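You operate a simulated robot arm through the tools that you are given. There is no shell and no other tool.

The job below is to be done with a simulated robot arm. You get a single attempt, and the scene is never put back.

## Task
6 V tripped the plug board's meter: peg to 3 V, drop the flag, lever to FWD, test again.
Fine: blue peg moved, yellow button pressed and lever thrown before the test; black button held down till the meter stands at 0.29 A; no new trip. All other pegs, plugs, probes, cells, spools, bulbs and markers stay put.

Only the result counts: the job must be done as asked and must still hold three seconds after the hand-in. Knocking over, shifting, dropping, spilling or breaking anything else fails it.

## Robot
A 6-joint arm with a four-finger gripper on a trunk, on a base that drives. Base frame: it is fixed to the floor where the robot stands at the start and does not move with it; the origin is under the middle of the robot, x ahead of it, y to its left, z up; the surface under the hand at the start is at about z = 0.83. Lengths are in m, angles in degrees, forces in N, time in s.
With the tool pointing down near the work surface it reaches from about 0.28 to 0.7 m from the robot's upright axis, wherever it stands. Its first joint turns from -166.0 to 166.0 degrees. Places, roughly: 3 V hole of the plug board [0.5, 0.1, 0.8]; black button on the plug board [0.6, 0.1, 0.8]; black peg [4.75, 3.75, 0.75]; black plug on the plug board (3x3x4 cm) [0.5, 0.2, 0.8]; black probe [4.75, 3, 0.75]; blue cell [4.75, 2.25, 0.75]; blue spool [4.75, 0.25, 0.75]; brown cell [4.5, 0.75, 0.75]; brown peg [4.75, 0.5, 0.75]; brown probe [5, 0.75, 0.75]; green cell [5, 2.25, 0.75]; green marker [4.75, 0, 0.75]; green peg [4.5, 0.25, 0.75]; green spool [4.75, 0.5, 0.75]; grey cell [4.25, 0.75, 0.75]; grey peg [4.75, 0.25, 0.75]. Payload 3.43 kg.
The TCP is the grasp point between the finger pads, 0.03 m short of the fingertips. In the tool frame z runs along the fingers and y along their closing line. The gripper opens to 0.12 m. The gripper's body begins 0.085 m behind the TCP.
Orientation is that of the tool frame in the base frame, as [roll, pitch, yaw] about the fixed x, y, z axes, in that order (R = Rz(yaw) Ry(pitch) Rx(roll)). With the fingers straight down and closing along the base's y, the tool's x points along the base's -x, its y along +y and its z along -z.

## Interface
- The arm moves only by the tool arm_command. Its argument "rows" is a list that holds one entry, the list of rows, each a list of 7 numbers: the shift along the base's x, y, z in m, then the turn, a rotation vector about the base's x, y, z in degrees, then the opening, from 0 (shut) to 1 (fully open). In form: [[[dx, dy, dz, ax, ay, az, gripper], ...]]. A call has 1 to 20 rows; each row is the pose to reach, as a shift and turn from the pose commanded when the call began. A row lasts 0.2 s, in which the tool goes at most 0.05 m and 8.6 degrees; a call with a longer step from one row to the next is refused whole, and so is a gripper value outside its range. Where a pose cannot be reached the arm comes as near as it can. A force on the tool above 40 N (or 10 N above the force at the start of the call, whichever is more), or a blocked arm, ends the call early, and 0.2 s more pass. Each finger halts on what it meets, pressing with about 30 N; the grip force reading is that of the motor and also rises with nothing between the fingers. The clock runs only during rows and for 0.2 s after the last one: add rows that repeat a pose to give the fingers time. The reply holds the time, the measured pose of the TCP, the force on the tool along the base axes, the opening and the grip force, in the units named above and with some noise, with the torque about the TCP (base axes, N m) and any sound that the robot's microphone picked up.
- Cameras (640 x 400 px; columns grow to the right, rows downward): "scene" is now at [0.0584, 0.1337, 1.6667]; the picture's right is [-0.07, -1.00, 0.00], its down [-0.73, 0.05, -0.68] and it looks along [0.68, -0.05, -0.73] (base axes); focal length 284 px, centre (320, 200). "wrist" rides on the gripper at [0.071, -0.017, -0.121] in the tool frame; the picture's right is [0.23, 0.97, 0.00], its down [-0.81, 0.19, -0.55] and it looks along [-0.54, 0.13, 0.83] (tool axes); focal length 275 px, centre (320, 200). There is no depth. A picture from a camera that has moved, and an enlarged one, comes with that camera's place and axes in the base frame and with its lens.
- camera(camera): a new picture of that camera. No time passes.
- raise_lower(by): slides the trunk up (or, below 0, down) by that many m; the arm and the scene camera ride with it, the base frame stays. It gives what a move gives, with no picture.
- base_move(legs): drives the robot by 1 to 6 legs, each [ahead, left, turn to the left] in m, m and degrees, along the robot's own axes; the way and the turn of a leg run together, so that a leg with both is an arc; at most 1.5 m and 180 degrees a leg. The arm and the cameras ride along, it lands a little off, and it stops where it bumps. It gives what a move gives.
- aim_head(pan, tilt): turns the head with the scene camera to pan (to the left, within 120 degrees either way) and tilt (down, from -29 to 69), counted from straight ahead of the robot. It gives what a move gives.
- inspect(camera, box): a new picture of the part [left, top, right, bottom] of that camera's present view, enlarged. No time passes.
- sign_off(): hands the job in; it is judged then, once.

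Nothing tells you exact positions but the pictures and the camera data. Unless the task says otherwise, let go and move clear before handing in.

The tools are called after "Request:" by a JSON object that holds its "name" and its "arguments". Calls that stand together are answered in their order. arm_command: Moves the arm, as the interface text tells. Its arguments: {"type":"object","properties":{"rows":{"type":"array","items":{"type":"array","items":{"type":"array","items":{"type":"number"}}}}},"required":["rows"]} The other tools are called the same way: raise_lower (by) slides the trunk up or down; base_move (legs) drives the base; aim_head (pan, tilt) turns the head that bears the scene camera; camera (camera) takes a picture; inspect (camera, box) takes an enlarged picture of a part of a camera's view; sign_off () hands the job in.

At the start:

```text
time_s: 0.0
tool_pos: [0.5248, -0.0145, 1.1872]
tcp_rot: [-179.9, 0.0, 180.0]
force: [0.1, -0.1, 0.3]
ft_torque: [-0.01, -0.03, 0.0]
width: 0.1203
grasp_force: 0.1
trunk travel left (down, up): [-0.175, 0.265]
robot x, y, heading: [0.0008, -0.0014, 0.2]
head pan, tilt: [-3.9, 46.9]
```

scene: 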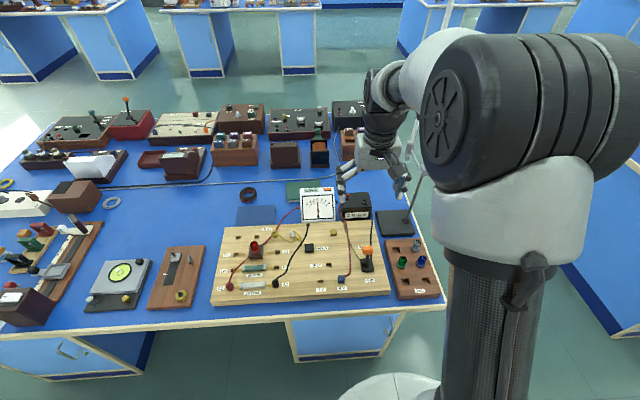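
wrist: 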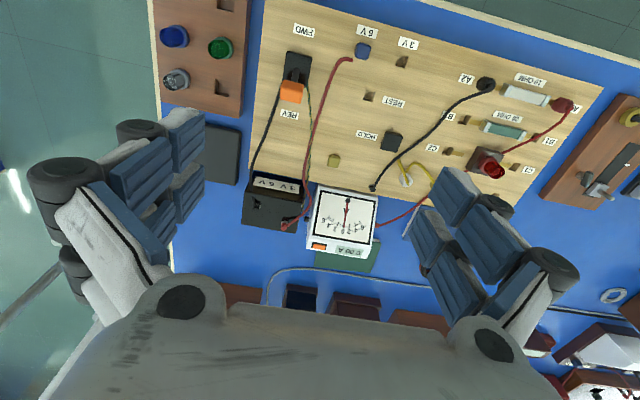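

I see the plug board on the table in front of the robot, with the blue peg at 6 V, a lever at right, a meter and buttons. I'll look closer before moving anything.

Request:
{"name": "inspect", "arguments": {"camera": "scene", "box": [200, 180, 450, 310]}}

Request:
{"name": "inspect", "arguments": {"camera": "wrist", "box": [240, 0, 440, 125]}}

Request:
{"name": "inspect", "arguments": {"camera": "wrist", "box": [230, 125, 430, 250]}}

```text
2.56 times, centred on (325, 245) of scene
camera zoom: at [0.0584, 0.1337, 1.6667], right [-0.07, -1.0, 0.0], down [-0.73, 0.05, -0.68], along [0.68, -0.05, -0.73], focal length 727 px, centre (307, 85)
```

zoom: 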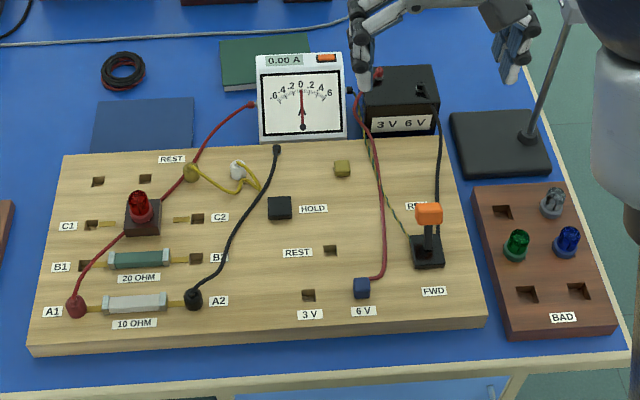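

```text
3.20 times, centred on (340, 62) of wrist
camera zoom: at [0.4537, -0.0334, 1.3074], right [-0.23, 0.97, 0.0], down [0.81, 0.19, 0.55], along [0.54, 0.13, -0.83], focal length 881 px, centre (256, 640)
```

zoom: 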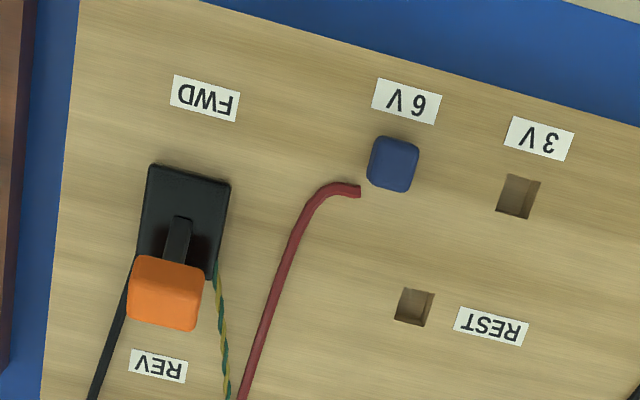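

```text
3.20 times, centred on (330, 188) of wrist
camera zoom: at [0.4537, -0.0334, 1.3074], right [-0.23, 0.97, 0.0], down [0.81, 0.19, 0.55], along [0.54, 0.13, -0.83], focal length 881 px, centre (288, 240)
```

zoom: 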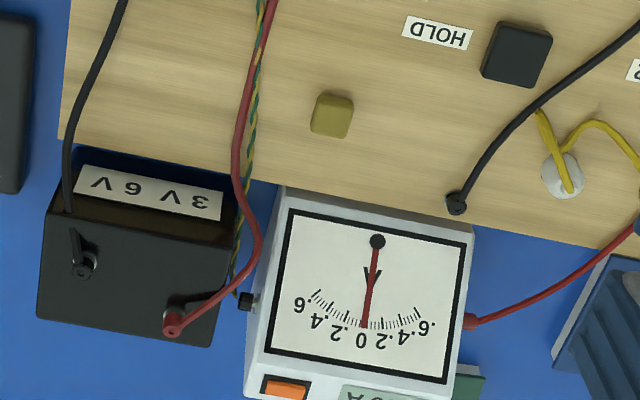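

The blue peg sits in the 6 V hole at about (0.48, 0.04), with the empty 3 V hole at about (0.48, 0.10). The lever leans to REV, yellow is near (0.66, 0.04) and black near (0.60, 0.13). I'll bring the hand above the peg for a closer look.

Request:
{"name": "arm_command", "arguments": {"rows": [[[-0.009, 0.0105, -0.037, 0, 0, 0, 0.8], [-0.018, 0.021, -0.074, 0, 0, 0, 0.7], [-0.027, 0.0315, -0.111, 0, 0, 0, 0.6], [-0.036, 0.042, -0.148, 0, 0, 0, 0.5], [-0.045, 0.0525, -0.187, 0, 0, 0, 0.42], [-0.045, 0.0525, -0.187, 0, 0, 0, 0.42], [-0.045, 0.0525, -0.187, 0, 0, 0, 0.42]]]}}

Request:
{"name": "camera", "arguments": {"camera": "wrist"}}

Request:
{"name": "camera", "arguments": {"camera": "scene"}}

```text
time_s: 1.6
tool_pos: [0.48, 0.0371, 0.9977]
tcp_rot: [-180.0, 0.1, -180.0]
force: [-0.5, -0.4, -1.2]
ft_torque: [0.02, 0.03, -0.02]
width: 0.0506
grasp_force: 0.3
trunk travel left (down, up): [-0.175, 0.265]
robot x, y, heading: [-0.0019, -0.0035, -0.2]
head pan, tilt: [-3.9, 46.9]
```

```text
taken
camera wrist: at [0.4095, 0.0184, 1.1194], right [-0.23, 0.97, 0.0], down [0.81, 0.19, 0.55], along [0.54, 0.13, -0.83], focal length 275 px, centre (320, 200)
```

wrist: 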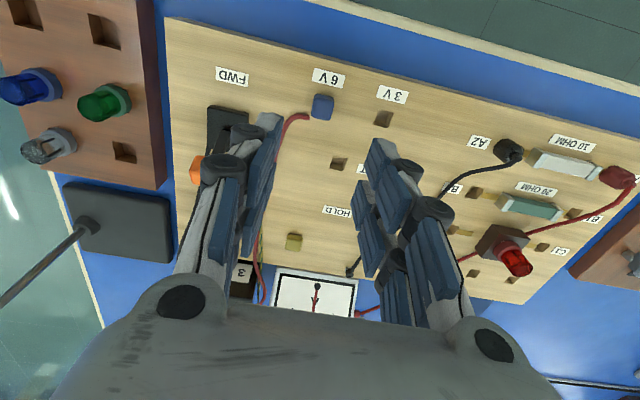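

```text
taken
camera scene: at [0.0586, 0.1338, 1.6667], right [-0.07, -1.0, 0.0], down [-0.73, 0.05, -0.68], along [0.68, -0.05, -0.73], focal length 284 px, centre (320, 200)
```

scene: 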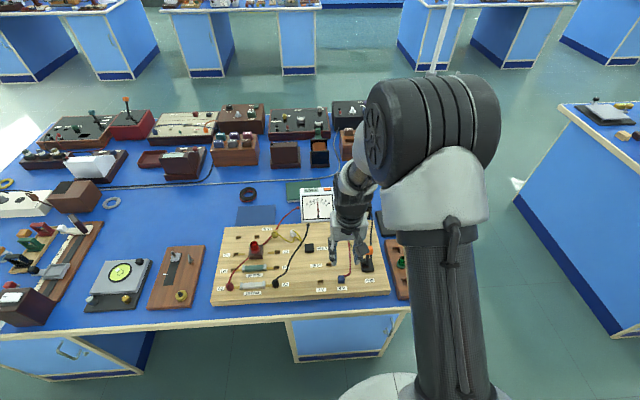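

The hand is above the peg, and the wrist camera shows the peg between and ahead of the fingers. I'll enlarge that view to place the peg and the hole more exactly.

Request:
{"name": "inspect", "arguments": {"camera": "wrist", "box": [260, 50, 420, 150]}}

Request:
{"name": "inspect", "arguments": {"camera": "scene", "box": [290, 220, 410, 295]}}

```text
4.00 times, centred on (340, 100) of wrist
camera zoom: at [0.4095, 0.0184, 1.1194], right [-0.23, 0.97, 0.0], down [0.81, 0.19, 0.55], along [0.54, 0.13, -0.83], focal length 1101 px, centre (240, 600)
```

zoom: 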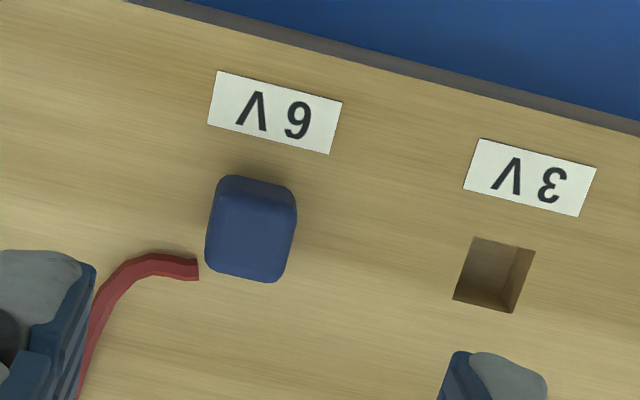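

```text
5.33 times, centred on (350, 258) of scene
camera zoom: at [0.0586, 0.1338, 1.6667], right [-0.07, -1.0, 0.0], down [-0.73, 0.05, -0.68], along [0.68, -0.05, -0.73], focal length 1516 px, centre (160, -107)
```

zoom: 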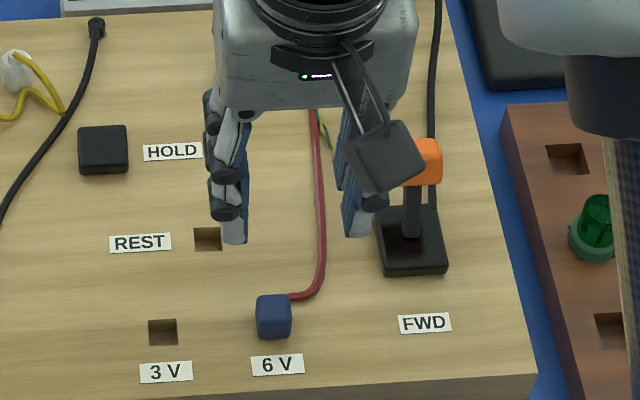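

The peg cap looks like a 2 cm cube (top about z = 0.855) at (0.480, 0.038). The board top is near z = 0.835, the 3 V hole is about 0.065 m to the left, and the wire leaves the cap's far right corner. I'll go down part way and check.

Request:
{"name": "arm_command", "arguments": {"rows": [[[-0.002, 0, -0.035, 0, 0, 0, 0.42], [-0.003, 0, -0.07, 0, 0, 0, 0.42], [-0.003, 0, -0.098, 0, 0, 0, 0.42], [-0.003, 0, -0.098, 0, 0, 0, 0.42]]]}}

Request:
{"name": "camera", "arguments": {"camera": "wrist"}}

Request:
{"name": "inspect", "arguments": {"camera": "scene", "box": [290, 220, 410, 295]}}

```text
time_s: 2.6
tool_pos: [0.4757, 0.0393, 0.9022]
tcp_rot: [180.0, 0.0, -180.0]
force: [0.3, 0.3, -0.5]
ft_torque: [0.0, 0.0, 0.02]
width: 0.0504
grasp_force: 0.1
trunk travel left (down, up): [-0.175, 0.265]
robot x, y, heading: [0.0005, 0.0025, 0.2]
head pan, tilt: [-3.9, 46.9]
```

```text
taken
camera wrist: at [0.4052, 0.0207, 1.0224], right [-0.23, 0.97, 0.0], down [0.81, 0.19, 0.55], along [0.54, 0.13, -0.83], focal length 275 px, centre (320, 200)
```

wrist: 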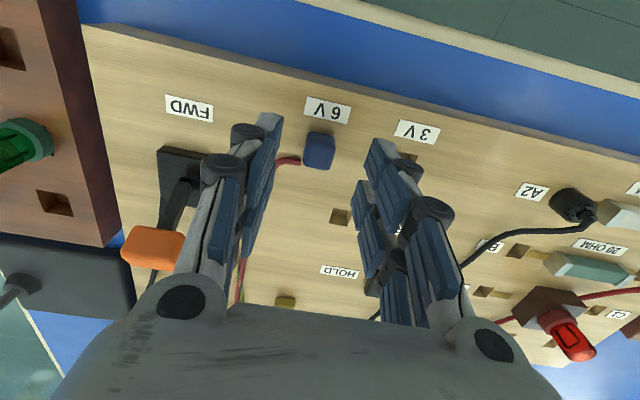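

```text
5.33 times, centred on (350, 258) of scene
camera zoom: at [0.0582, 0.1337, 1.6667], right [-0.07, -1.0, 0.0], down [-0.73, 0.05, -0.68], along [0.68, -0.05, -0.73], focal length 1516 px, centre (160, -107)
```

zoom: 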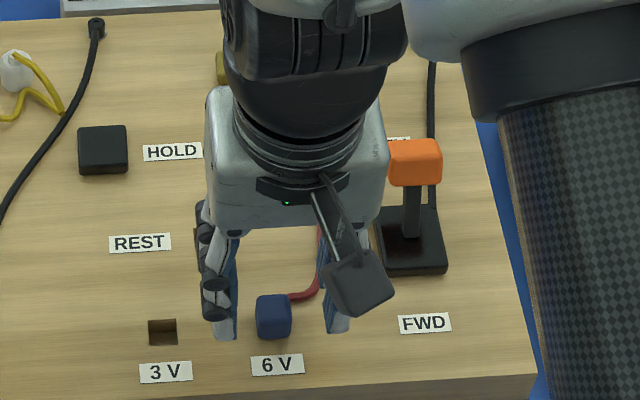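

The fingers straddle the peg well. I'll go on down until the tips are a few mm above the board, then check before I grip.

Request:
{"name": "arm_command", "arguments": {"rows": [[[0, 0, -0.016, 0, 0, 0, 0.42], [0, 0, -0.03, 0, 0, 0, 0.42], [0, 0, -0.03, 0, 0, 0, 0.42]]]}}

Request:
{"name": "camera", "arguments": {"camera": "wrist"}}

Request:
{"name": "inspect", "arguments": {"camera": "scene", "box": [290, 220, 410, 295]}}

```text
time_s: 3.4
tool_pos: [0.4738, 0.0375, 0.8713]
tcp_rot: [-179.9, 0.1, -179.9]
force: [-0.7, -0.6, -0.3]
ft_torque: [-0.01, -0.01, 0.0]
width: 0.0503
grasp_force: 0.1
trunk travel left (down, up): [-0.175, 0.265]
robot x, y, heading: [0.0045, 0.0002, 0.0]
head pan, tilt: [-3.9, 46.9]
```

```text
taken
camera wrist: at [0.4039, 0.0191, 0.9927], right [-0.23, 0.97, 0.0], down [0.81, 0.19, 0.55], along [0.54, 0.13, -0.83], focal length 275 px, centre (320, 200)
```

wrist: 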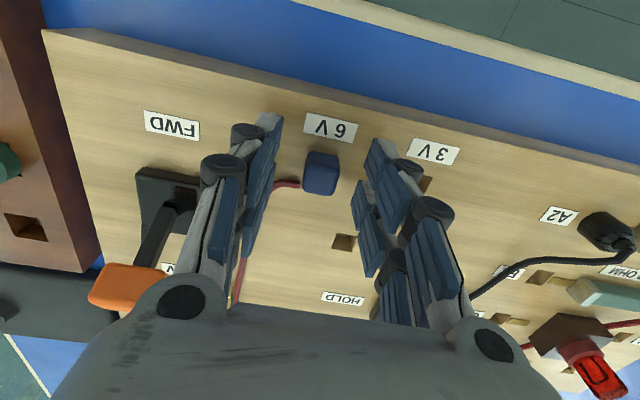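

```text
5.33 times, centred on (350, 258) of scene
camera zoom: at [0.0584, 0.1337, 1.6667], right [-0.07, -1.0, 0.0], down [-0.73, 0.05, -0.68], along [0.68, -0.05, -0.73], focal length 1516 px, centre (160, -107)
```

zoom: 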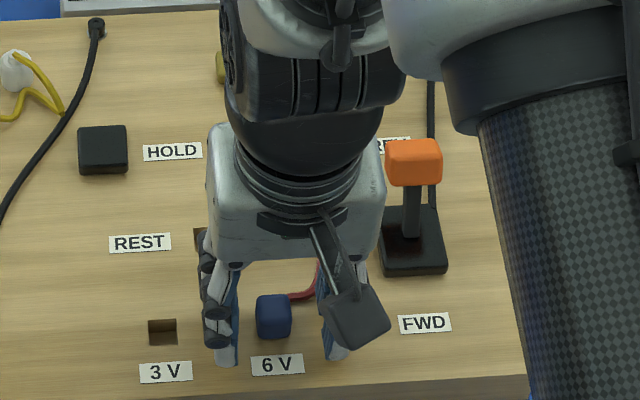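

The tips are just above the board on both sides of the peg. I'll enlarge the wrist view to see how the pads line up with the cap along x.

Request:
{"name": "inspect", "arguments": {"camera": "wrist", "box": [230, 90, 430, 215]}}

Request:
{"name": "inspect", "arguments": {"camera": "scene", "box": [320, 250, 370, 290]}}

```text
3.20 times, centred on (330, 152) of wrist
camera zoom: at [0.4039, 0.0191, 0.9927], right [-0.23, 0.97, 0.0], down [0.81, 0.19, 0.55], along [0.54, 0.13, -0.83], focal length 881 px, centre (288, 352)
```

zoom: 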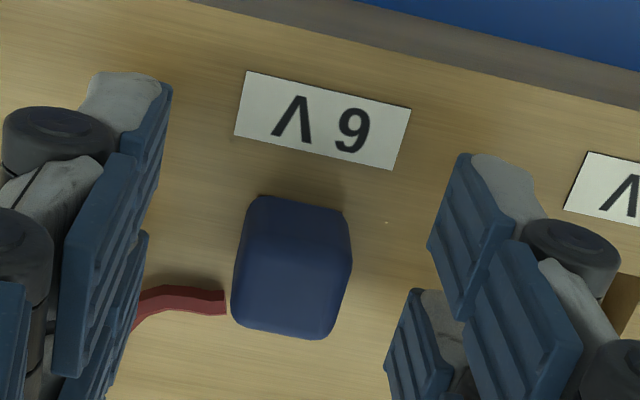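

```text
10.00 times, centred on (345, 270) of scene
camera zoom: at [0.0584, 0.1337, 1.6667], right [-0.07, -1.0, 0.0], down [-0.73, 0.05, -0.68], along [0.68, -0.05, -0.73], focal length 2842 px, centre (70, -500)
```

zoom: 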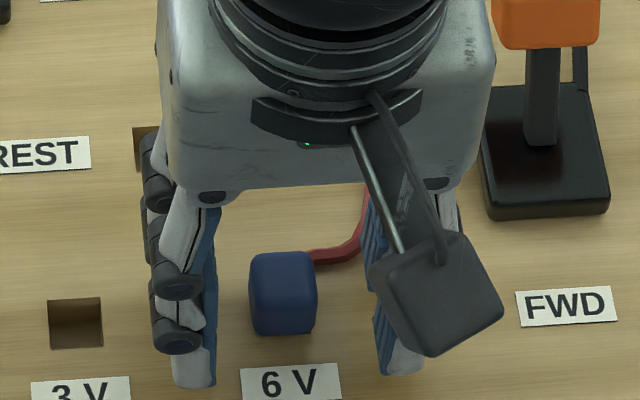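

The peg is centred in y and sits about 3 mm ahead of the tool centre in x. I'll shift slightly forward and close on the cap.

Request:
{"name": "arm_command", "arguments": {"rows": [[[0.002, 0, 0, 0, 0, 0, 0.3], [0.002, 0, 0, 0, 0, 0, 0.1], [0.002, 0, 0, 0, 0, 0, 0.05], [0.002, 0, 0, 0, 0, 0, 0.05], [0.002, 0, 0, 0, 0, 0, 0.05], [0.002, 0, 0, 0, 0, 0, 0.05]]]}}

Request:
{"name": "inspect", "arguments": {"camera": "wrist", "box": [230, 90, 430, 215]}}

```text
time_s: 4.8
tool_pos: [0.4788, 0.0386, 0.872]
tcp_rot: [179.9, 0.0, 180.0]
force: [-0.3, 0.2, -0.8]
ft_torque: [-0.02, -0.02, 0.0]
width: 0.0196
grasp_force: 29.9
trunk travel left (down, up): [-0.175, 0.265]
robot x, y, heading: [0.0039, -0.0004, -0.3]
head pan, tilt: [-3.9, 46.9]
```

```text
3.20 times, centred on (330, 152) of wrist
camera zoom: at [0.4066, 0.0191, 0.9925], right [-0.23, 0.97, 0.0], down [0.81, 0.19, 0.55], along [0.54, 0.13, -0.83], focal length 881 px, centre (288, 352)
```

zoom: 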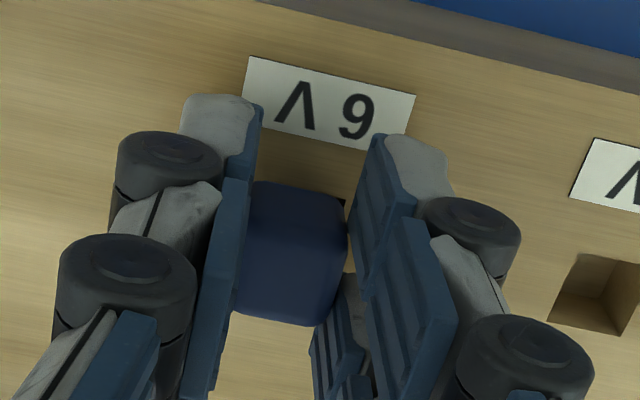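

The cap is held at 19.6 mm with almost no side force. Next I'll lift the peg straight up and look at it and the freed hole.

Request:
{"name": "arm_command", "arguments": {"rows": [[[0, 0, 0.01, 0, 0, 0, 0.05], [0, 0, 0.02, 0, 0, 0, 0.05], [0, 0, 0.035, 0, 0, 0, 0.05], [0, 0, 0.05, 0, 0, 0, 0.05], [0, 0, 0.05, 0, 0, 0, 0.05]]]}}

Request:
{"name": "camera", "arguments": {"camera": "wrist"}}

Request:
{"name": "inspect", "arguments": {"camera": "scene", "box": [290, 220, 410, 295]}}

Request:
{"name": "inspect", "arguments": {"camera": "wrist", "box": [230, 60, 430, 185]}}

```text
time_s: 6.0
tool_pos: [0.4791, 0.0365, 0.9225]
tcp_rot: [-180.0, 0.1, -180.0]
force: [-0.8, -0.6, -0.4]
ft_torque: [0.02, 0.03, 0.0]
width: 0.0059
grasp_force: 0.2
trunk travel left (down, up): [-0.175, 0.265]
robot x, y, heading: [-0.0018, 0.0, 0.0]
head pan, tilt: [-3.9, 46.9]
```

```text
taken
camera wrist: at [0.4074, 0.018, 1.0427], right [-0.23, 0.97, 0.0], down [0.81, 0.19, 0.55], along [0.54, 0.13, -0.83], focal length 275 px, centre (320, 200)
```

wrist: 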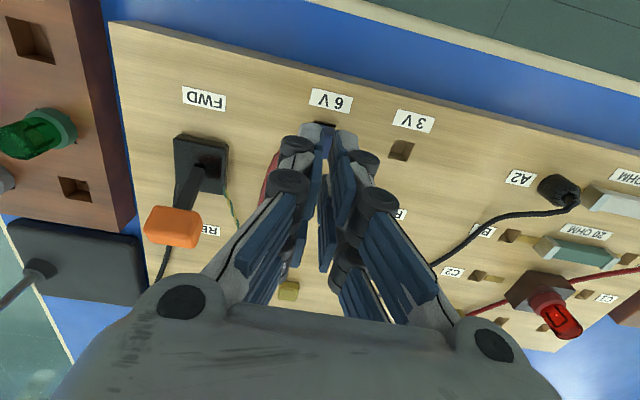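

```text
5.33 times, centred on (350, 258) of scene
camera zoom: at [0.0586, 0.1337, 1.6667], right [-0.07, -1.0, 0.0], down [-0.73, 0.05, -0.68], along [0.68, -0.05, -0.73], focal length 1516 px, centre (160, -107)
```

zoom: 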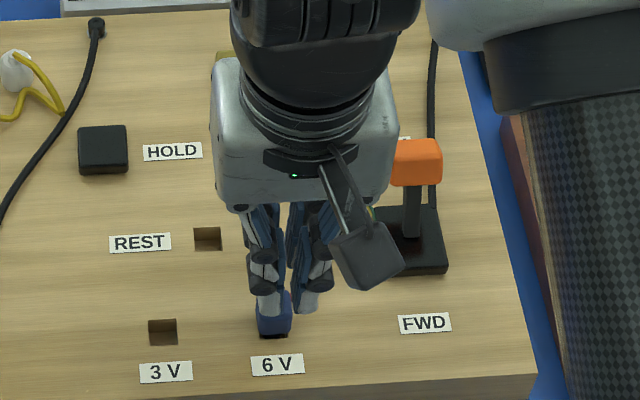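

```text
3.20 times, centred on (330, 122) of wrist
camera zoom: at [0.4074, 0.018, 1.0427], right [-0.23, 0.97, 0.0], down [0.81, 0.19, 0.55], along [0.54, 0.13, -0.83], focal length 881 px, centre (288, 448)
```

zoom: 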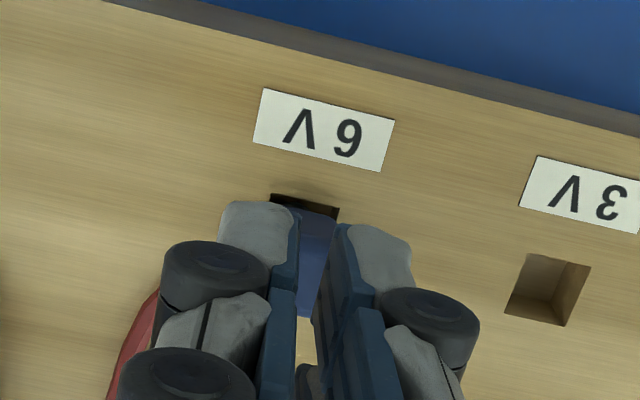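

The gripper has closed to 6 mm, so the peg slipped out of the pads part way up. It seems to be raised a little in the 6 V hole, so I'll look closely before touching it again.

Request:
{"name": "inspect", "arguments": {"camera": "scene", "box": [325, 250, 365, 282]}}

Request:
{"name": "inspect", "arguments": {"camera": "wrist", "box": [280, 100, 380, 163]}}

```text
12.50 times, centred on (345, 266) of scene
camera zoom: at [0.0586, 0.1337, 1.6667], right [-0.07, -1.0, 0.0], down [-0.73, 0.05, -0.68], along [0.68, -0.05, -0.73], focal length 3552 px, centre (8, -625)
```

zoom: 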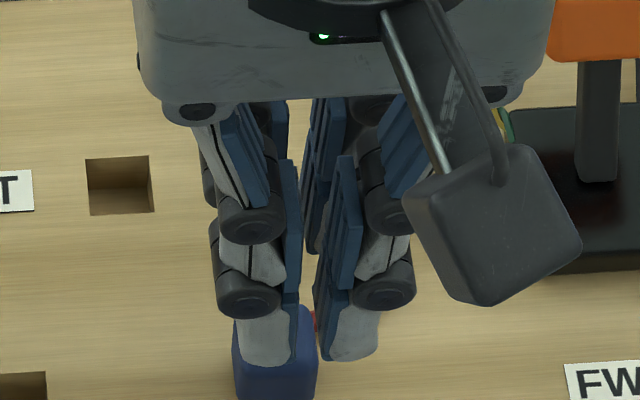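

```text
6.35 times, centred on (330, 132) of wrist
camera zoom: at [0.4074, 0.018, 1.0427], right [-0.23, 0.97, 0.0], down [0.81, 0.19, 0.55], along [0.54, 0.13, -0.83], focal length 1748 px, centre (256, 635)
```

zoom: 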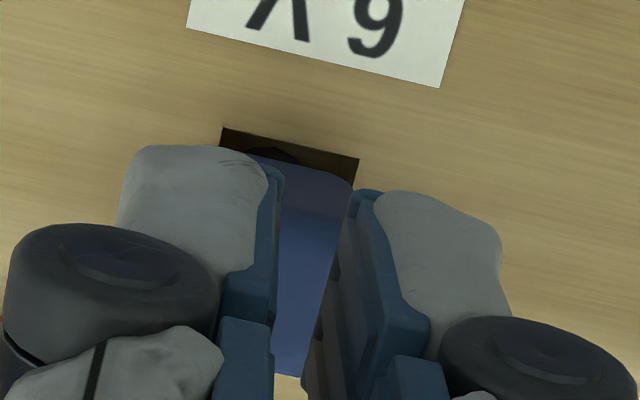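

The peg looks like it is leaning in its hole, partly pulled out. I'll raise the hand straight up to get a clear view.

Request:
{"name": "arm_command", "arguments": {"rows": [[[0, 0, 0.02, 0, 0, 0, 0.05], [0, 0, 0.05, 0, 0, 0, 0.05], [0, 0, 0.08, 0, 0, 0, 0.2], [0, 0, 0.11, 0, 0, 0, 0.42], [0, 0, 0.11, 0, 0, 0, 0.42], [0, 0, 0.11, 0, 0, 0, 0.42]]]}}

Request:
{"name": "inspect", "arguments": {"camera": "wrist", "box": [250, 40, 410, 140]}}

Request:
{"name": "inspect", "arguments": {"camera": "scene", "box": [305, 240, 385, 290]}}

```text
time_s: 7.4
tool_pos: [0.4784, 0.0373, 1.0322]
tcp_rot: [180.0, 0.0, -180.0]
force: [0.1, 0.3, -0.5]
ft_torque: [0.03, -0.01, 0.0]
width: 0.0501
grasp_force: 0.0
trunk travel left (down, up): [-0.175, 0.265]
robot x, y, heading: [0.003, -0.0003, -0.1]
head pan, tilt: [-3.9, 46.9]
```

```text
4.00 times, centred on (330, 90) of wrist
camera zoom: at [0.4073, 0.0195, 1.1526], right [-0.23, 0.97, 0.0], down [0.81, 0.19, 0.55], along [0.54, 0.13, -0.83], focal length 1101 px, centre (280, 640)
```

zoom: 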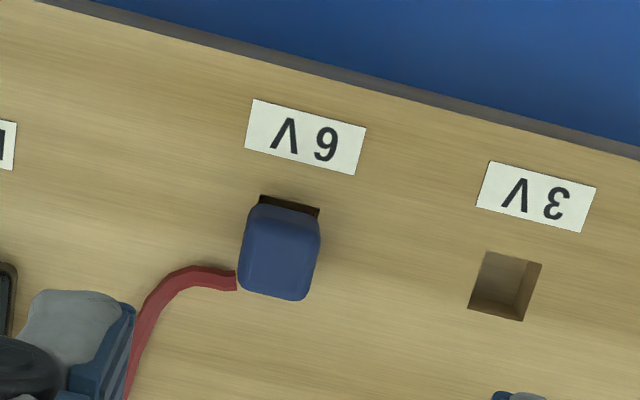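

```text
8.00 times, centred on (345, 265) of scene
camera zoom: at [0.0583, 0.1337, 1.6667], right [-0.07, -1.0, 0.0], down [-0.73, 0.05, -0.68], along [0.68, -0.05, -0.73], focal length 2273 px, centre (120, -320)
```

zoom: 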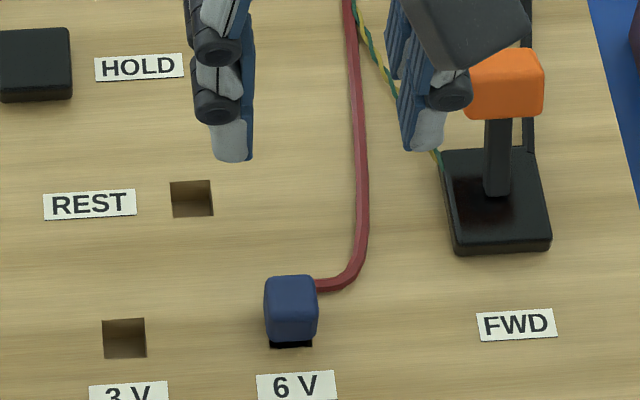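

The peg is still in the 6 V hole, shifted or tipped by about 4 mm towards +x, with the cap centre now near (0.483, 0.038). I'll come down over it again for a close look before I re-grip lower.

Request:
{"name": "arm_command", "arguments": {"rows": [[[0.002, 0, -0.04, 0, 0, 0, 0.42], [0.004, 0, -0.08, 0, 0, 0, 0.42], [0.004, 0, -0.125, 0, 0, 0, 0.42], [0.004, 0, -0.125, 0, 0, 0, 0.42], [0.004, 0, -0.125, 0, 0, 0, 0.42]]]}}

Request:
{"name": "inspect", "arguments": {"camera": "wrist", "box": [260, 90, 420, 190]}}

Request:
{"name": "inspect", "arguments": {"camera": "scene", "box": [325, 255, 365, 287]}}

```text
time_s: 8.6
tool_pos: [0.4827, 0.0359, 0.9076]
tcp_rot: [179.9, 0.0, 180.0]
force: [0.9, 0.4, 0.1]
ft_torque: [-0.01, 0.0, -0.01]
width: 0.0504
grasp_force: 0.3
trunk travel left (down, up): [-0.175, 0.265]
robot x, y, heading: [0.002, 0.002, 0.1]
head pan, tilt: [-3.9, 46.9]
```

```text
4.00 times, centred on (340, 140) of wrist
camera zoom: at [0.4114, 0.0185, 1.0273], right [-0.23, 0.97, 0.0], down [0.81, 0.19, 0.55], along [0.54, 0.13, -0.83], focal length 1101 px, centre (240, 440)
```

zoom: 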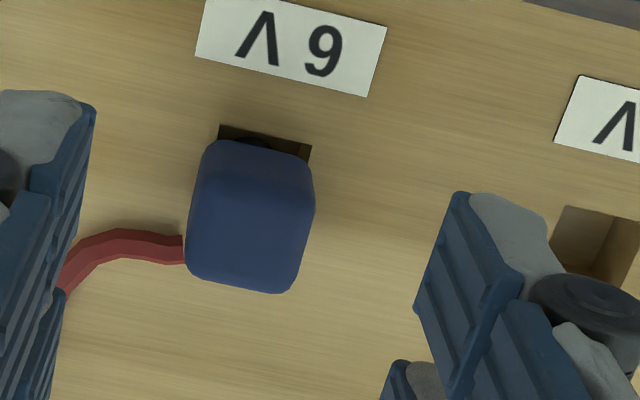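

```text
12.50 times, centred on (345, 271) of scene
camera zoom: at [0.0586, 0.1337, 1.6667], right [-0.07, -1.0, 0.0], down [-0.73, 0.05, -0.68], along [0.68, -0.05, -0.73], focal length 3552 px, centre (8, -688)
```

zoom: 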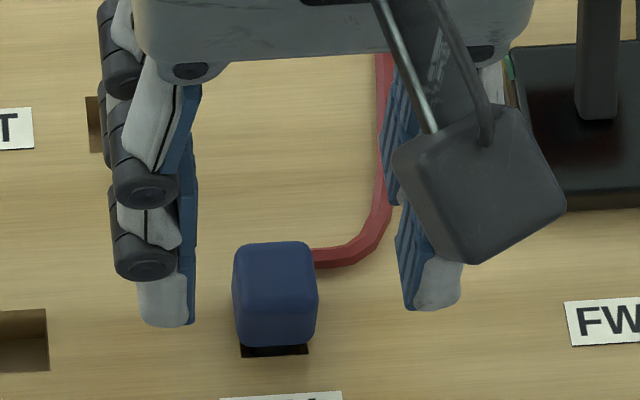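

The peg is tipped slightly away (+x) with its dark shaft still in the 6 V hole. I'll go down so the tips almost reach the board, grip the cap centrally and lift in small steps.

Request:
{"name": "arm_command", "arguments": {"rows": [[[0, 0, -0.02, 0, 0, 0, 0.4], [0, 0, -0.034, 0, 0, 0, 0.4], [0, 0, -0.0395, 0, 0, 0, 0.4], [0, 0, -0.0395, 0, 0, 0, 0.4]]]}}

Request:
{"name": "inspect", "arguments": {"camera": "wrist", "box": [230, 90, 430, 215]}}

Request:
{"name": "inspect", "arguments": {"camera": "scene", "box": [320, 255, 370, 290]}}

```text
time_s: 9.6
tool_pos: [0.4827, 0.0373, 0.8685]
tcp_rot: [-180.0, 0.0, 180.0]
force: [0.0, 0.4, 0.6]
ft_torque: [-0.01, -0.01, -0.03]
width: 0.048
grasp_force: 0.1
trunk travel left (down, up): [-0.175, 0.265]
robot x, y, heading: [-0.0023, 0.002, -0.0]
head pan, tilt: [-3.9, 46.9]
```

```text
3.20 times, centred on (330, 152) of wrist
camera zoom: at [0.4107, 0.0188, 0.9882], right [-0.23, 0.97, 0.0], down [0.81, 0.19, 0.55], along [0.54, 0.13, -0.83], focal length 881 px, centre (288, 352)
```

zoom: 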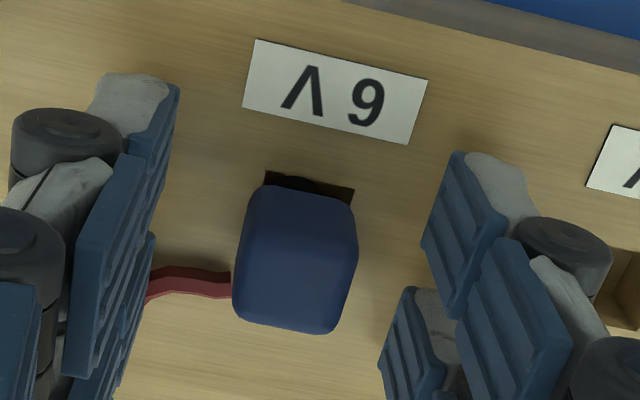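

```text
11.43 times, centred on (345, 272) of scene
camera zoom: at [0.0584, 0.1337, 1.6667], right [-0.07, -1.0, 0.0], down [-0.73, 0.05, -0.68], along [0.68, -0.05, -0.73], focal length 3248 px, centre (34, -629)
```

zoom: 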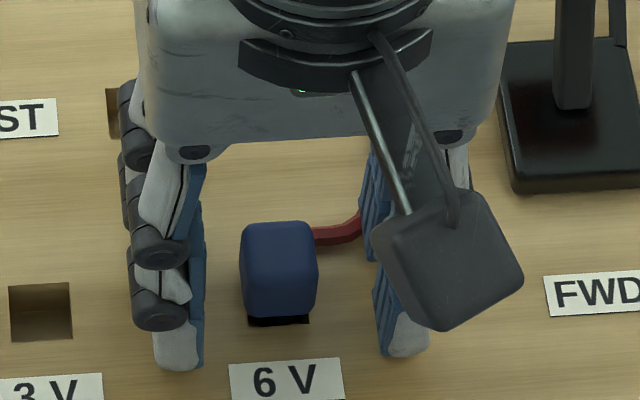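

The fingers are low on both sides without touching anything. I'll close now, then lift only 6 mm to see whether the peg follows.

Request:
{"name": "arm_command", "arguments": {"rows": [[[0, 0, 0, 0, 0, 0, 0.2], [0, 0, 0, 0, 0, 0, 0.0], [0, 0, 0, 0, 0, 0, 0.0], [0, 0, 0, 0, 0, 0, 0.0], [0, 0, 0, 0, 0, 0, 0.0], [0, 0, 0, 0, 0, 0, 0.0], [0, 0, 0, 0, 0, 0, 0.0]]]}}

Request:
{"name": "arm_command", "arguments": {"rows": [[[0, 0, 0.001, 0, 0, 0, 0.0], [0, 0, 0.002, 0, 0, 0, 0.0], [0, 0, 0.003, 0, 0, 0, 0.0], [0, 0, 0.004, 0, 0, 0, 0.0], [0, 0, 0.005, 0, 0, 0, 0.0], [0, 0, 0.006, 0, 0, 0, 0.0]]]}}

Request:
{"name": "inspect", "arguments": {"camera": "wrist", "box": [230, 90, 430, 215]}}

Request:
{"name": "inspect", "arguments": {"camera": "scene", "box": [320, 255, 370, 290]}}

```text
time_s: 11.2
tool_pos: [0.4816, 0.0379, 0.8678]
tcp_rot: [-180.0, 0.0, -179.9]
force: [0.7, -0.2, 0.2]
ft_torque: [-0.01, -0.02, -0.02]
width: 0.0193
grasp_force: 30.2
trunk travel left (down, up): [-0.175, 0.265]
robot x, y, heading: [-0.0003, -0.0022, 0.1]
head pan, tilt: [-3.9, 46.9]
```

```text
time_s: 12.6
tool_pos: [0.4826, 0.0374, 0.8736]
tcp_rot: [179.9, -0.1, 180.0]
force: [-5.3, 0.2, -1.8]
ft_torque: [-0.07, 0.22, -0.02]
width: 0.0193
grasp_force: 29.8
trunk travel left (down, up): [-0.175, 0.265]
robot x, y, heading: [0.0021, 0.0002, 0.1]
head pan, tilt: [-3.9, 46.9]
```

```text
3.20 times, centred on (330, 152) of wrist
camera zoom: at [0.411, 0.0189, 0.9936], right [-0.23, 0.97, 0.0], down [0.81, 0.19, 0.55], along [0.54, 0.13, -0.83], focal length 881 px, centre (288, 352)
```

zoom: 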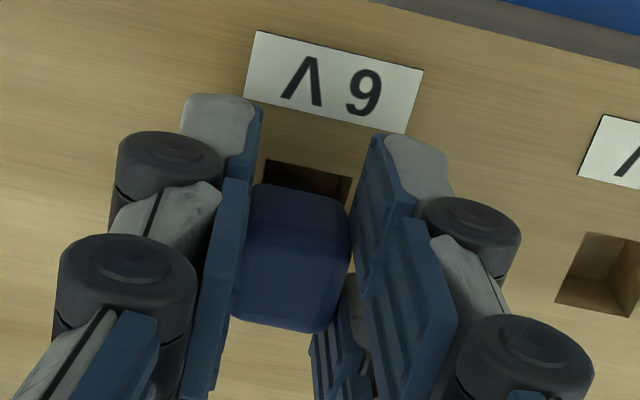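

```text
11.43 times, centred on (345, 272) of scene
camera zoom: at [0.058, 0.1336, 1.6667], right [-0.07, -1.0, 0.0], down [-0.73, 0.05, -0.68], along [0.68, -0.05, -0.73], focal length 3248 px, centre (34, -629)
```

zoom: 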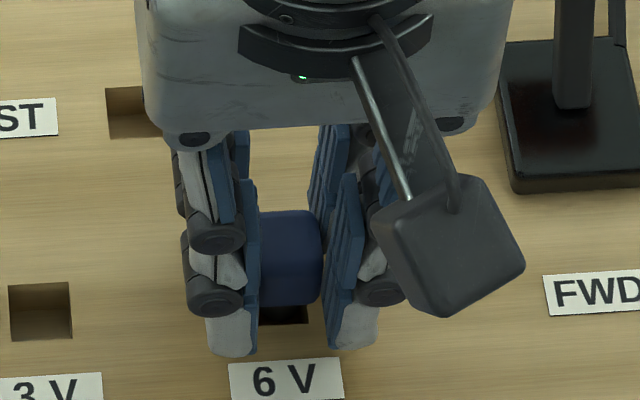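

The peg follows, with a 5 N sideways push towards -x because it is tipped. I'll ease the hand back 2.5 mm over the hole centre to straighten it, and then lift on a little.

Request:
{"name": "arm_command", "arguments": {"rows": [[[-0.0008, 0, 0.0, 0, 0, 0, 0.0], [-0.0016, 0, 0.0, 0, 0, 0, 0.0], [-0.0025, 0, 0.0, 0, 0, 0, 0.0], [-0.0025, 0, 0.0, 0, 0, 0, 0.0]]]}}

Request:
{"name": "inspect", "arguments": {"camera": "wrist", "box": [230, 90, 430, 215]}}

```text
time_s: 13.6
tool_pos: [0.4801, 0.0364, 0.8737]
tcp_rot: [-179.9, 0.0, -180.0]
force: [0.4, 0.5, -0.7]
ft_torque: [-0.01, 0.0, -0.02]
width: 0.0191
grasp_force: 30.6
trunk travel left (down, up): [-0.175, 0.265]
robot x, y, heading: [0.0014, 0.0002, 0.2]
head pan, tilt: [-3.9, 46.9]
```

```text
3.20 times, centred on (330, 152) of wrist
camera zoom: at [0.4089, 0.0186, 0.9941], right [-0.23, 0.97, 0.0], down [0.81, 0.19, 0.55], along [0.54, 0.13, -0.83], focal length 881 px, centre (288, 352)
```

zoom: 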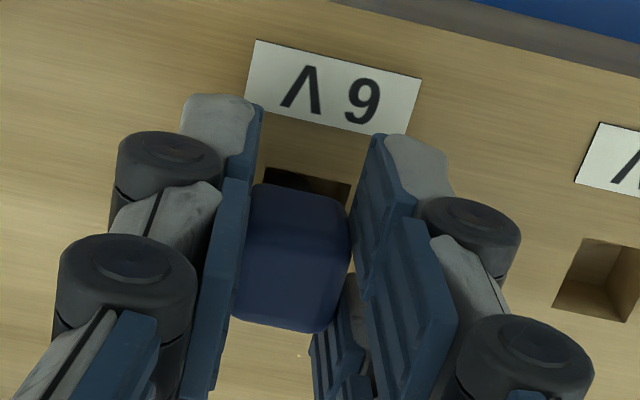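

The side force has gone. I'll lift on slowly and check the grip as I go.

Request:
{"name": "arm_command", "arguments": {"rows": [[[0, 0, 0.002, 0, 0, 0, 0.0], [0, 0, 0.004, 0, 0, 0, 0.0], [0, 0, 0.006, 0, 0, 0, 0.0], [0, 0, 0.008, 0, 0, 0, 0.0]]]}}

Request:
{"name": "inspect", "arguments": {"camera": "wrist", "box": [230, 90, 430, 215]}}

Request:
{"name": "inspect", "arguments": {"camera": "scene", "box": [320, 255, 370, 290]}}

```text
time_s: 14.6
tool_pos: [0.4813, 0.0375, 0.8817]
tcp_rot: [-179.9, 0.0, -180.0]
force: [-0.7, 0.3, -0.6]
ft_torque: [0.02, 0.0, -0.01]
width: 0.0192
grasp_force: 30.2
trunk travel left (down, up): [-0.175, 0.265]
robot x, y, heading: [0.0012, -0.0033, 0.0]
head pan, tilt: [-3.9, 46.9]
```

```text
3.20 times, centred on (330, 152) of wrist
camera zoom: at [0.4093, 0.0192, 1.0021], right [-0.23, 0.97, 0.0], down [0.81, 0.19, 0.55], along [0.54, 0.13, -0.83], focal length 881 px, centre (288, 352)
```

zoom: 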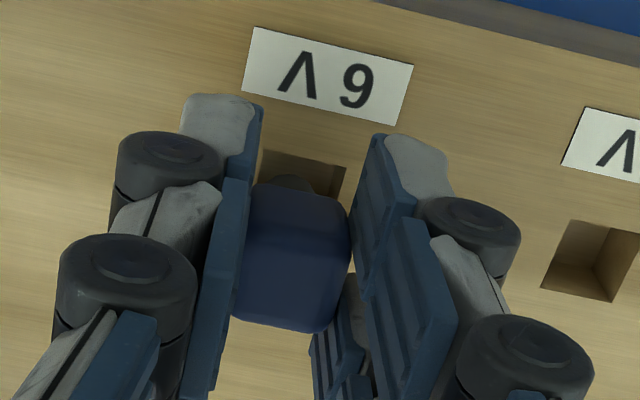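

```text
11.43 times, centred on (345, 272) of scene
camera zoom: at [0.0584, 0.1337, 1.6667], right [-0.07, -1.0, 0.0], down [-0.73, 0.05, -0.68], along [0.68, -0.05, -0.73], focal length 3248 px, centre (34, -629)
```

zoom: 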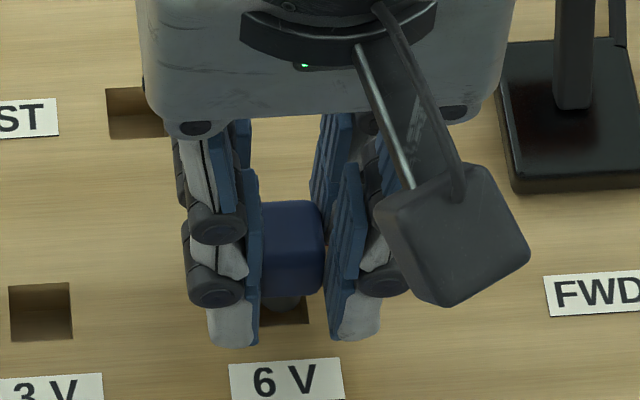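

The peg is coming out with its round shaft showing and the grip steady. I'll keep lifting until it's clear.

Request:
{"name": "arm_command", "arguments": {"rows": [[[0, 0, 0.003, 0, 0, 0, 0.0], [0, 0, 0.006, 0, 0, 0, 0.0], [0, 0, 0.009, 0, 0, 0, 0.0], [0, 0, 0.012, 0, 0, 0, 0.0], [0, 0, 0.016, 0, 0, 0, 0.0], [0, 0, 0.02, 0, 0, 0, 0.0], [0, 0, 0.025, 0, 0, 0, 0.0], [0, 0, 0.03, 0, 0, 0, 0.0], [0, 0, 0.03, 0, 0, 0, 0.0]]]}}

Request:
{"name": "inspect", "arguments": {"camera": "wrist", "box": [230, 90, 430, 215]}}

Request:
{"name": "inspect", "arguments": {"camera": "scene", "box": [320, 245, 376, 290]}}

```text
time_s: 16.6
tool_pos: [0.4801, 0.0382, 0.9117]
tcp_rot: [180.0, 0.0, 180.0]
force: [-0.4, -1.2, -0.8]
ft_torque: [0.0, 0.0, -0.02]
width: 0.0192
grasp_force: 29.6
trunk travel left (down, up): [-0.175, 0.265]
robot x, y, heading: [0.0021, 0.0015, -0.1]
head pan, tilt: [-3.9, 46.9]
```

```text
3.20 times, centred on (330, 152) of wrist
camera zoom: at [0.409, 0.0193, 1.0315], right [-0.23, 0.97, 0.0], down [0.81, 0.19, 0.55], along [0.54, 0.13, -0.83], focal length 881 px, centre (288, 352)
```

zoom: 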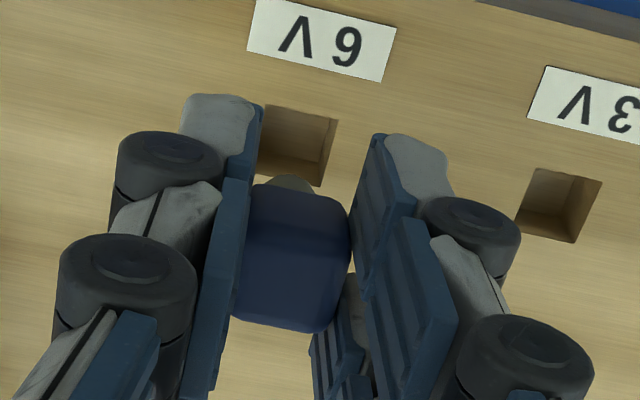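

```text
8.89 times, centred on (348, 268) of scene
camera zoom: at [0.0585, 0.1337, 1.6667], right [-0.07, -1.0, 0.0], down [-0.73, 0.05, -0.68], along [0.68, -0.05, -0.73], focal length 2526 px, centre (71, -400)
```

zoom: 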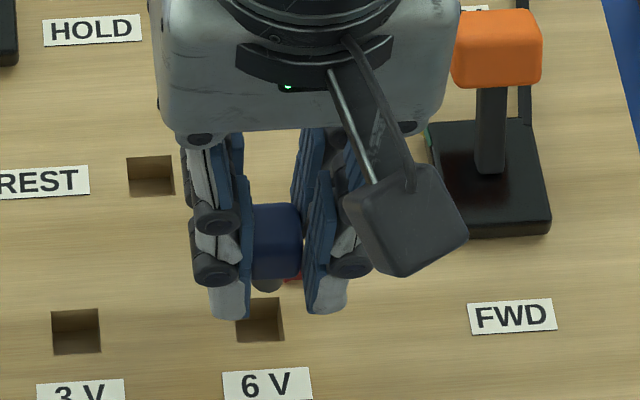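

The peg is out and both holes are visible; the 3 V hole is 0.0654 m to the left of the 6 V hole at the same x. I'll check how the peg sits in the fingers before inserting it.

Request:
{"name": "inspect", "arguments": {"camera": "wrist", "box": [290, 130, 350, 200]}}

Request:
{"name": "inspect", "arguments": {"camera": "scene", "box": [335, 262, 365, 284]}}

```text
5.71 times, centred on (320, 165) of wrist
camera zoom: at [0.409, 0.0193, 1.0315], right [-0.23, 0.97, 0.0], down [0.81, 0.19, 0.55], along [0.54, 0.13, -0.83], focal length 1573 px, centre (320, 400)
```

zoom: 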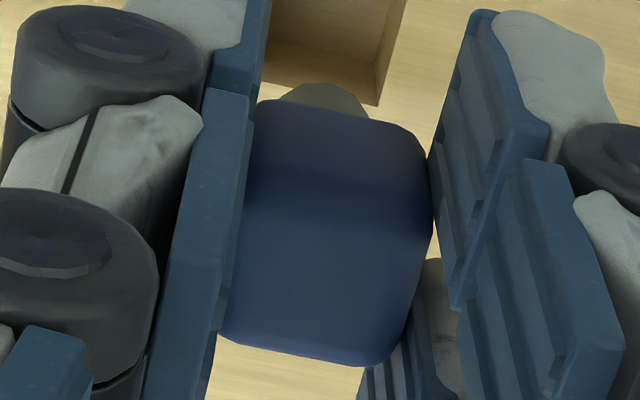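

```text
16.00 times, centred on (350, 273) of scene
camera zoom: at [0.0585, 0.1337, 1.6667], right [-0.07, -1.0, 0.0], down [-0.73, 0.05, -0.68], along [0.68, -0.05, -0.73], focal length 4546 px, centre (-160, -968)
```

zoom: 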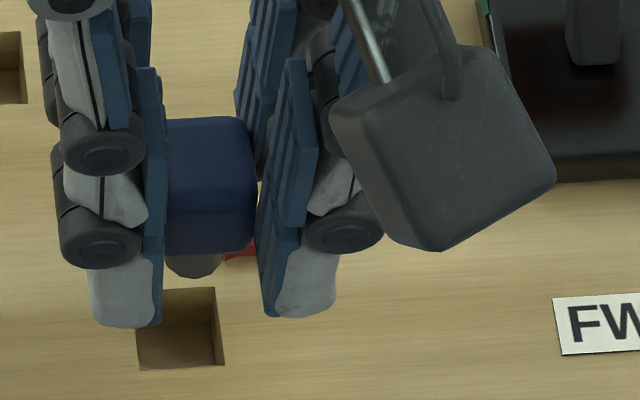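

The peg hangs upright in the fingers: a 12 mm round shaft about 13 mm long, for a 17 mm square hole. I'll carry it left over the 3 V hole and check the line-up there.

Request:
{"name": "arm_command", "arguments": {"rows": [[[0, 0.012, 0, 0, 0, 0, 0.0], [0, 0.024, 0, 0, 0, 0, 0.0], [0, 0.036, 0, 0, 0, 0, 0.0], [0, 0.048, 0, 0, 0, 0, 0.0], [-0.0006, 0.06, 0, 0, 0, 0, 0.0], [-0.0006, 0.0657, 0, 0, 0, 0, 0.0], [-0.0006, 0.0657, 0, 0, 0, 0, 0.0]]]}}

Request:
{"name": "inspect", "arguments": {"camera": "wrist", "box": [230, 90, 430, 215]}}

Request:
{"name": "inspect", "arguments": {"camera": "scene", "box": [300, 245, 356, 290]}}

```text
time_s: 18.2
tool_pos: [0.4784, 0.1048, 0.9113]
tcp_rot: [179.9, 0.0, 179.9]
force: [0.3, -0.2, 0.4]
ft_torque: [0.0, 0.05, -0.04]
width: 0.0191
grasp_force: 30.1
trunk travel left (down, up): [-0.175, 0.265]
robot x, y, heading: [-0.0006, 0.0, 0.1]
head pan, tilt: [-3.9, 46.9]
```

```text
3.20 times, centred on (330, 152) of wrist
camera zoom: at [0.408, 0.0853, 1.0318], right [-0.23, 0.97, 0.0], down [0.81, 0.19, 0.55], along [0.54, 0.13, -0.83], focal length 881 px, centre (288, 352)
```

zoom: 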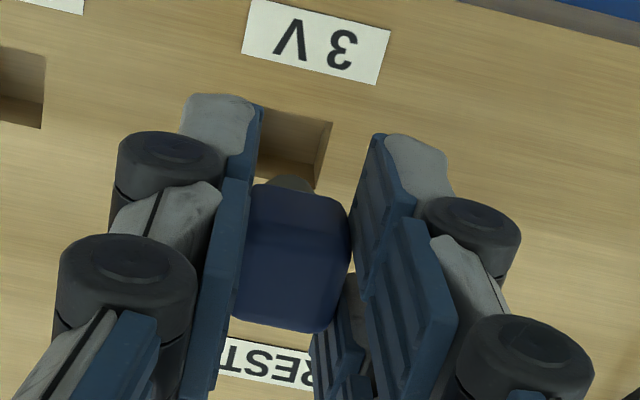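

```text
8.89 times, centred on (328, 268) of scene
camera zoom: at [0.0585, 0.1337, 1.6667], right [-0.07, -1.0, 0.0], down [-0.73, 0.05, -0.68], along [0.68, -0.05, -0.73], focal length 2526 px, centre (249, -400)
```

zoom: 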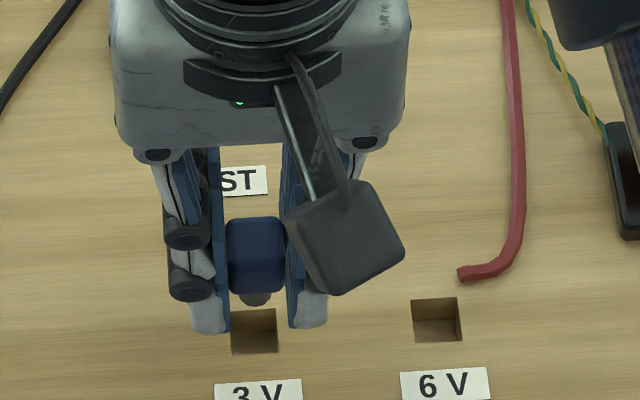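

The peg's shaft is lined up over the 3 V hole within about half a millimetre in both views. I'll lower it most of the way and check the forces.

Request:
{"name": "arm_command", "arguments": {"rows": [[[0.0003, 0, -0.012, 0, 0, 0, 0.0], [0.0003, 0, -0.022, 0, 0, 0, 0.0], [0.0003, 0, -0.027, 0, 0, 0, 0.0], [0.0003, 0, -0.031, 0, 0, 0, 0.0], [0.0003, 0, -0.035, 0, 0, 0, 0.0], [0.0003, 0, -0.038, 0, 0, 0, 0.0], [0.0003, 0, -0.038, 0, 0, 0, 0.0]]]}}

Request:
{"name": "inspect", "arguments": {"camera": "wrist", "box": [230, 90, 430, 215]}}

Request:
{"name": "inspect", "arguments": {"camera": "scene", "box": [300, 250, 356, 295]}}

```text
time_s: 19.8
tool_pos: [0.4807, 0.1042, 0.8736]
tcp_rot: [180.0, 0.0, -179.9]
force: [-0.1, 0.2, -0.1]
ft_torque: [-0.01, 0.04, -0.01]
width: 0.0191
grasp_force: 29.5
trunk travel left (down, up): [-0.175, 0.265]
robot x, y, heading: [0.0031, -0.002, -0.1]
head pan, tilt: [-3.9, 46.9]
```

```text
3.20 times, centred on (330, 152) of wrist
camera zoom: at [0.4094, 0.0855, 0.9938], right [-0.23, 0.97, 0.0], down [0.81, 0.19, 0.55], along [0.54, 0.13, -0.83], focal length 881 px, centre (288, 352)
```

zoom: 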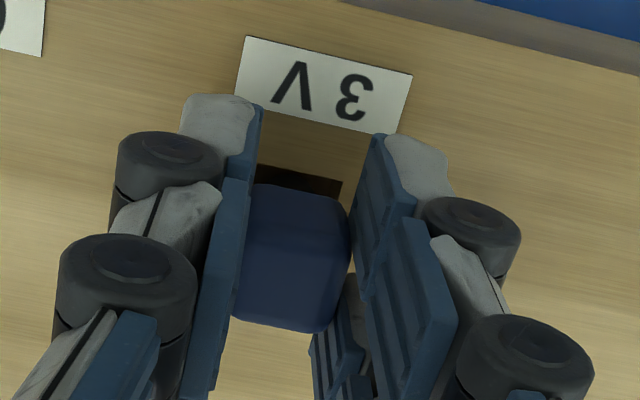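

```text
8.89 times, centred on (328, 272) of scene
camera zoom: at [0.0585, 0.1337, 1.6667], right [-0.07, -1.0, 0.0], down [-0.73, 0.05, -0.68], along [0.68, -0.05, -0.73], focal length 2526 px, centre (249, -444)
```

zoom: 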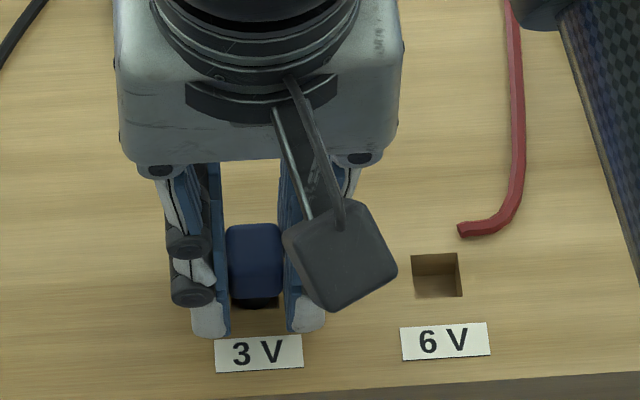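

The shaft is entering the hole with no side force. I'll lower the last few millimetres in small steps until the cap seats.

Request:
{"name": "arm_command", "arguments": {"rows": [[[0, 0, -0.001, 0, 0, 0, 0.0], [0, 0, -0.002, 0, 0, 0, 0.0], [0, 0, -0.003, 0, 0, 0, 0.0], [0, 0, -0.004, 0, 0, 0, 0.0], [0, 0, -0.005, 0, 0, 0, 0.0], [0, 0, -0.0055, 0, 0, 0, 0.0]]]}}

Request:
{"name": "inspect", "arguments": {"camera": "wrist", "box": [230, 90, 430, 215]}}

Request:
{"name": "inspect", "arguments": {"camera": "scene", "box": [300, 250, 356, 295]}}

```text
time_s: 21.2
tool_pos: [0.48, 0.1033, 0.868]
tcp_rot: [-180.0, -0.1, -180.0]
force: [-1.0, -0.6, 0.0]
ft_torque: [0.0, -0.04, 0.0]
width: 0.0192
grasp_force: 29.7
trunk travel left (down, up): [-0.175, 0.265]
robot x, y, heading: [-0.0017, 0.002, -0.2]
head pan, tilt: [-3.9, 46.9]
```

```text
3.20 times, centred on (330, 152) of wrist
camera zoom: at [0.4091, 0.0851, 0.9887], right [-0.23, 0.97, 0.0], down [0.81, 0.19, 0.55], along [0.54, 0.13, -0.83], focal length 881 px, centre (288, 352)
```

zoom: 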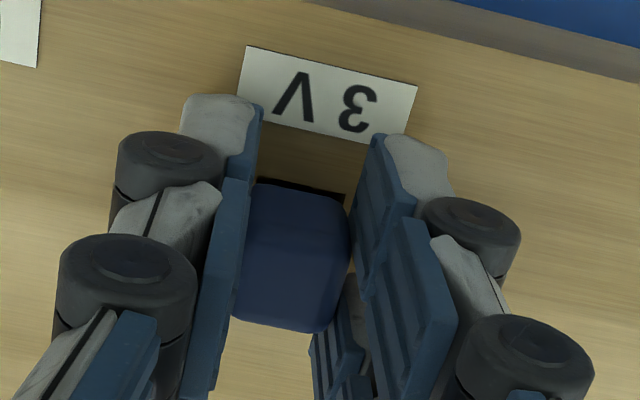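

```text
8.89 times, centred on (328, 272) of scene
camera zoom: at [0.0585, 0.1337, 1.6667], right [-0.07, -1.0, 0.0], down [-0.73, 0.05, -0.68], along [0.68, -0.05, -0.73], focal length 2526 px, centre (249, -444)
```

zoom: 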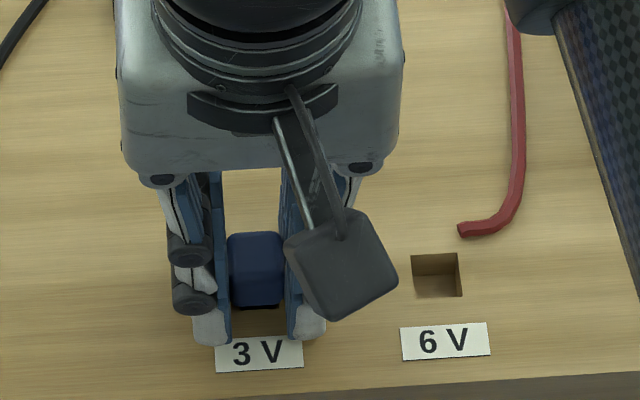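

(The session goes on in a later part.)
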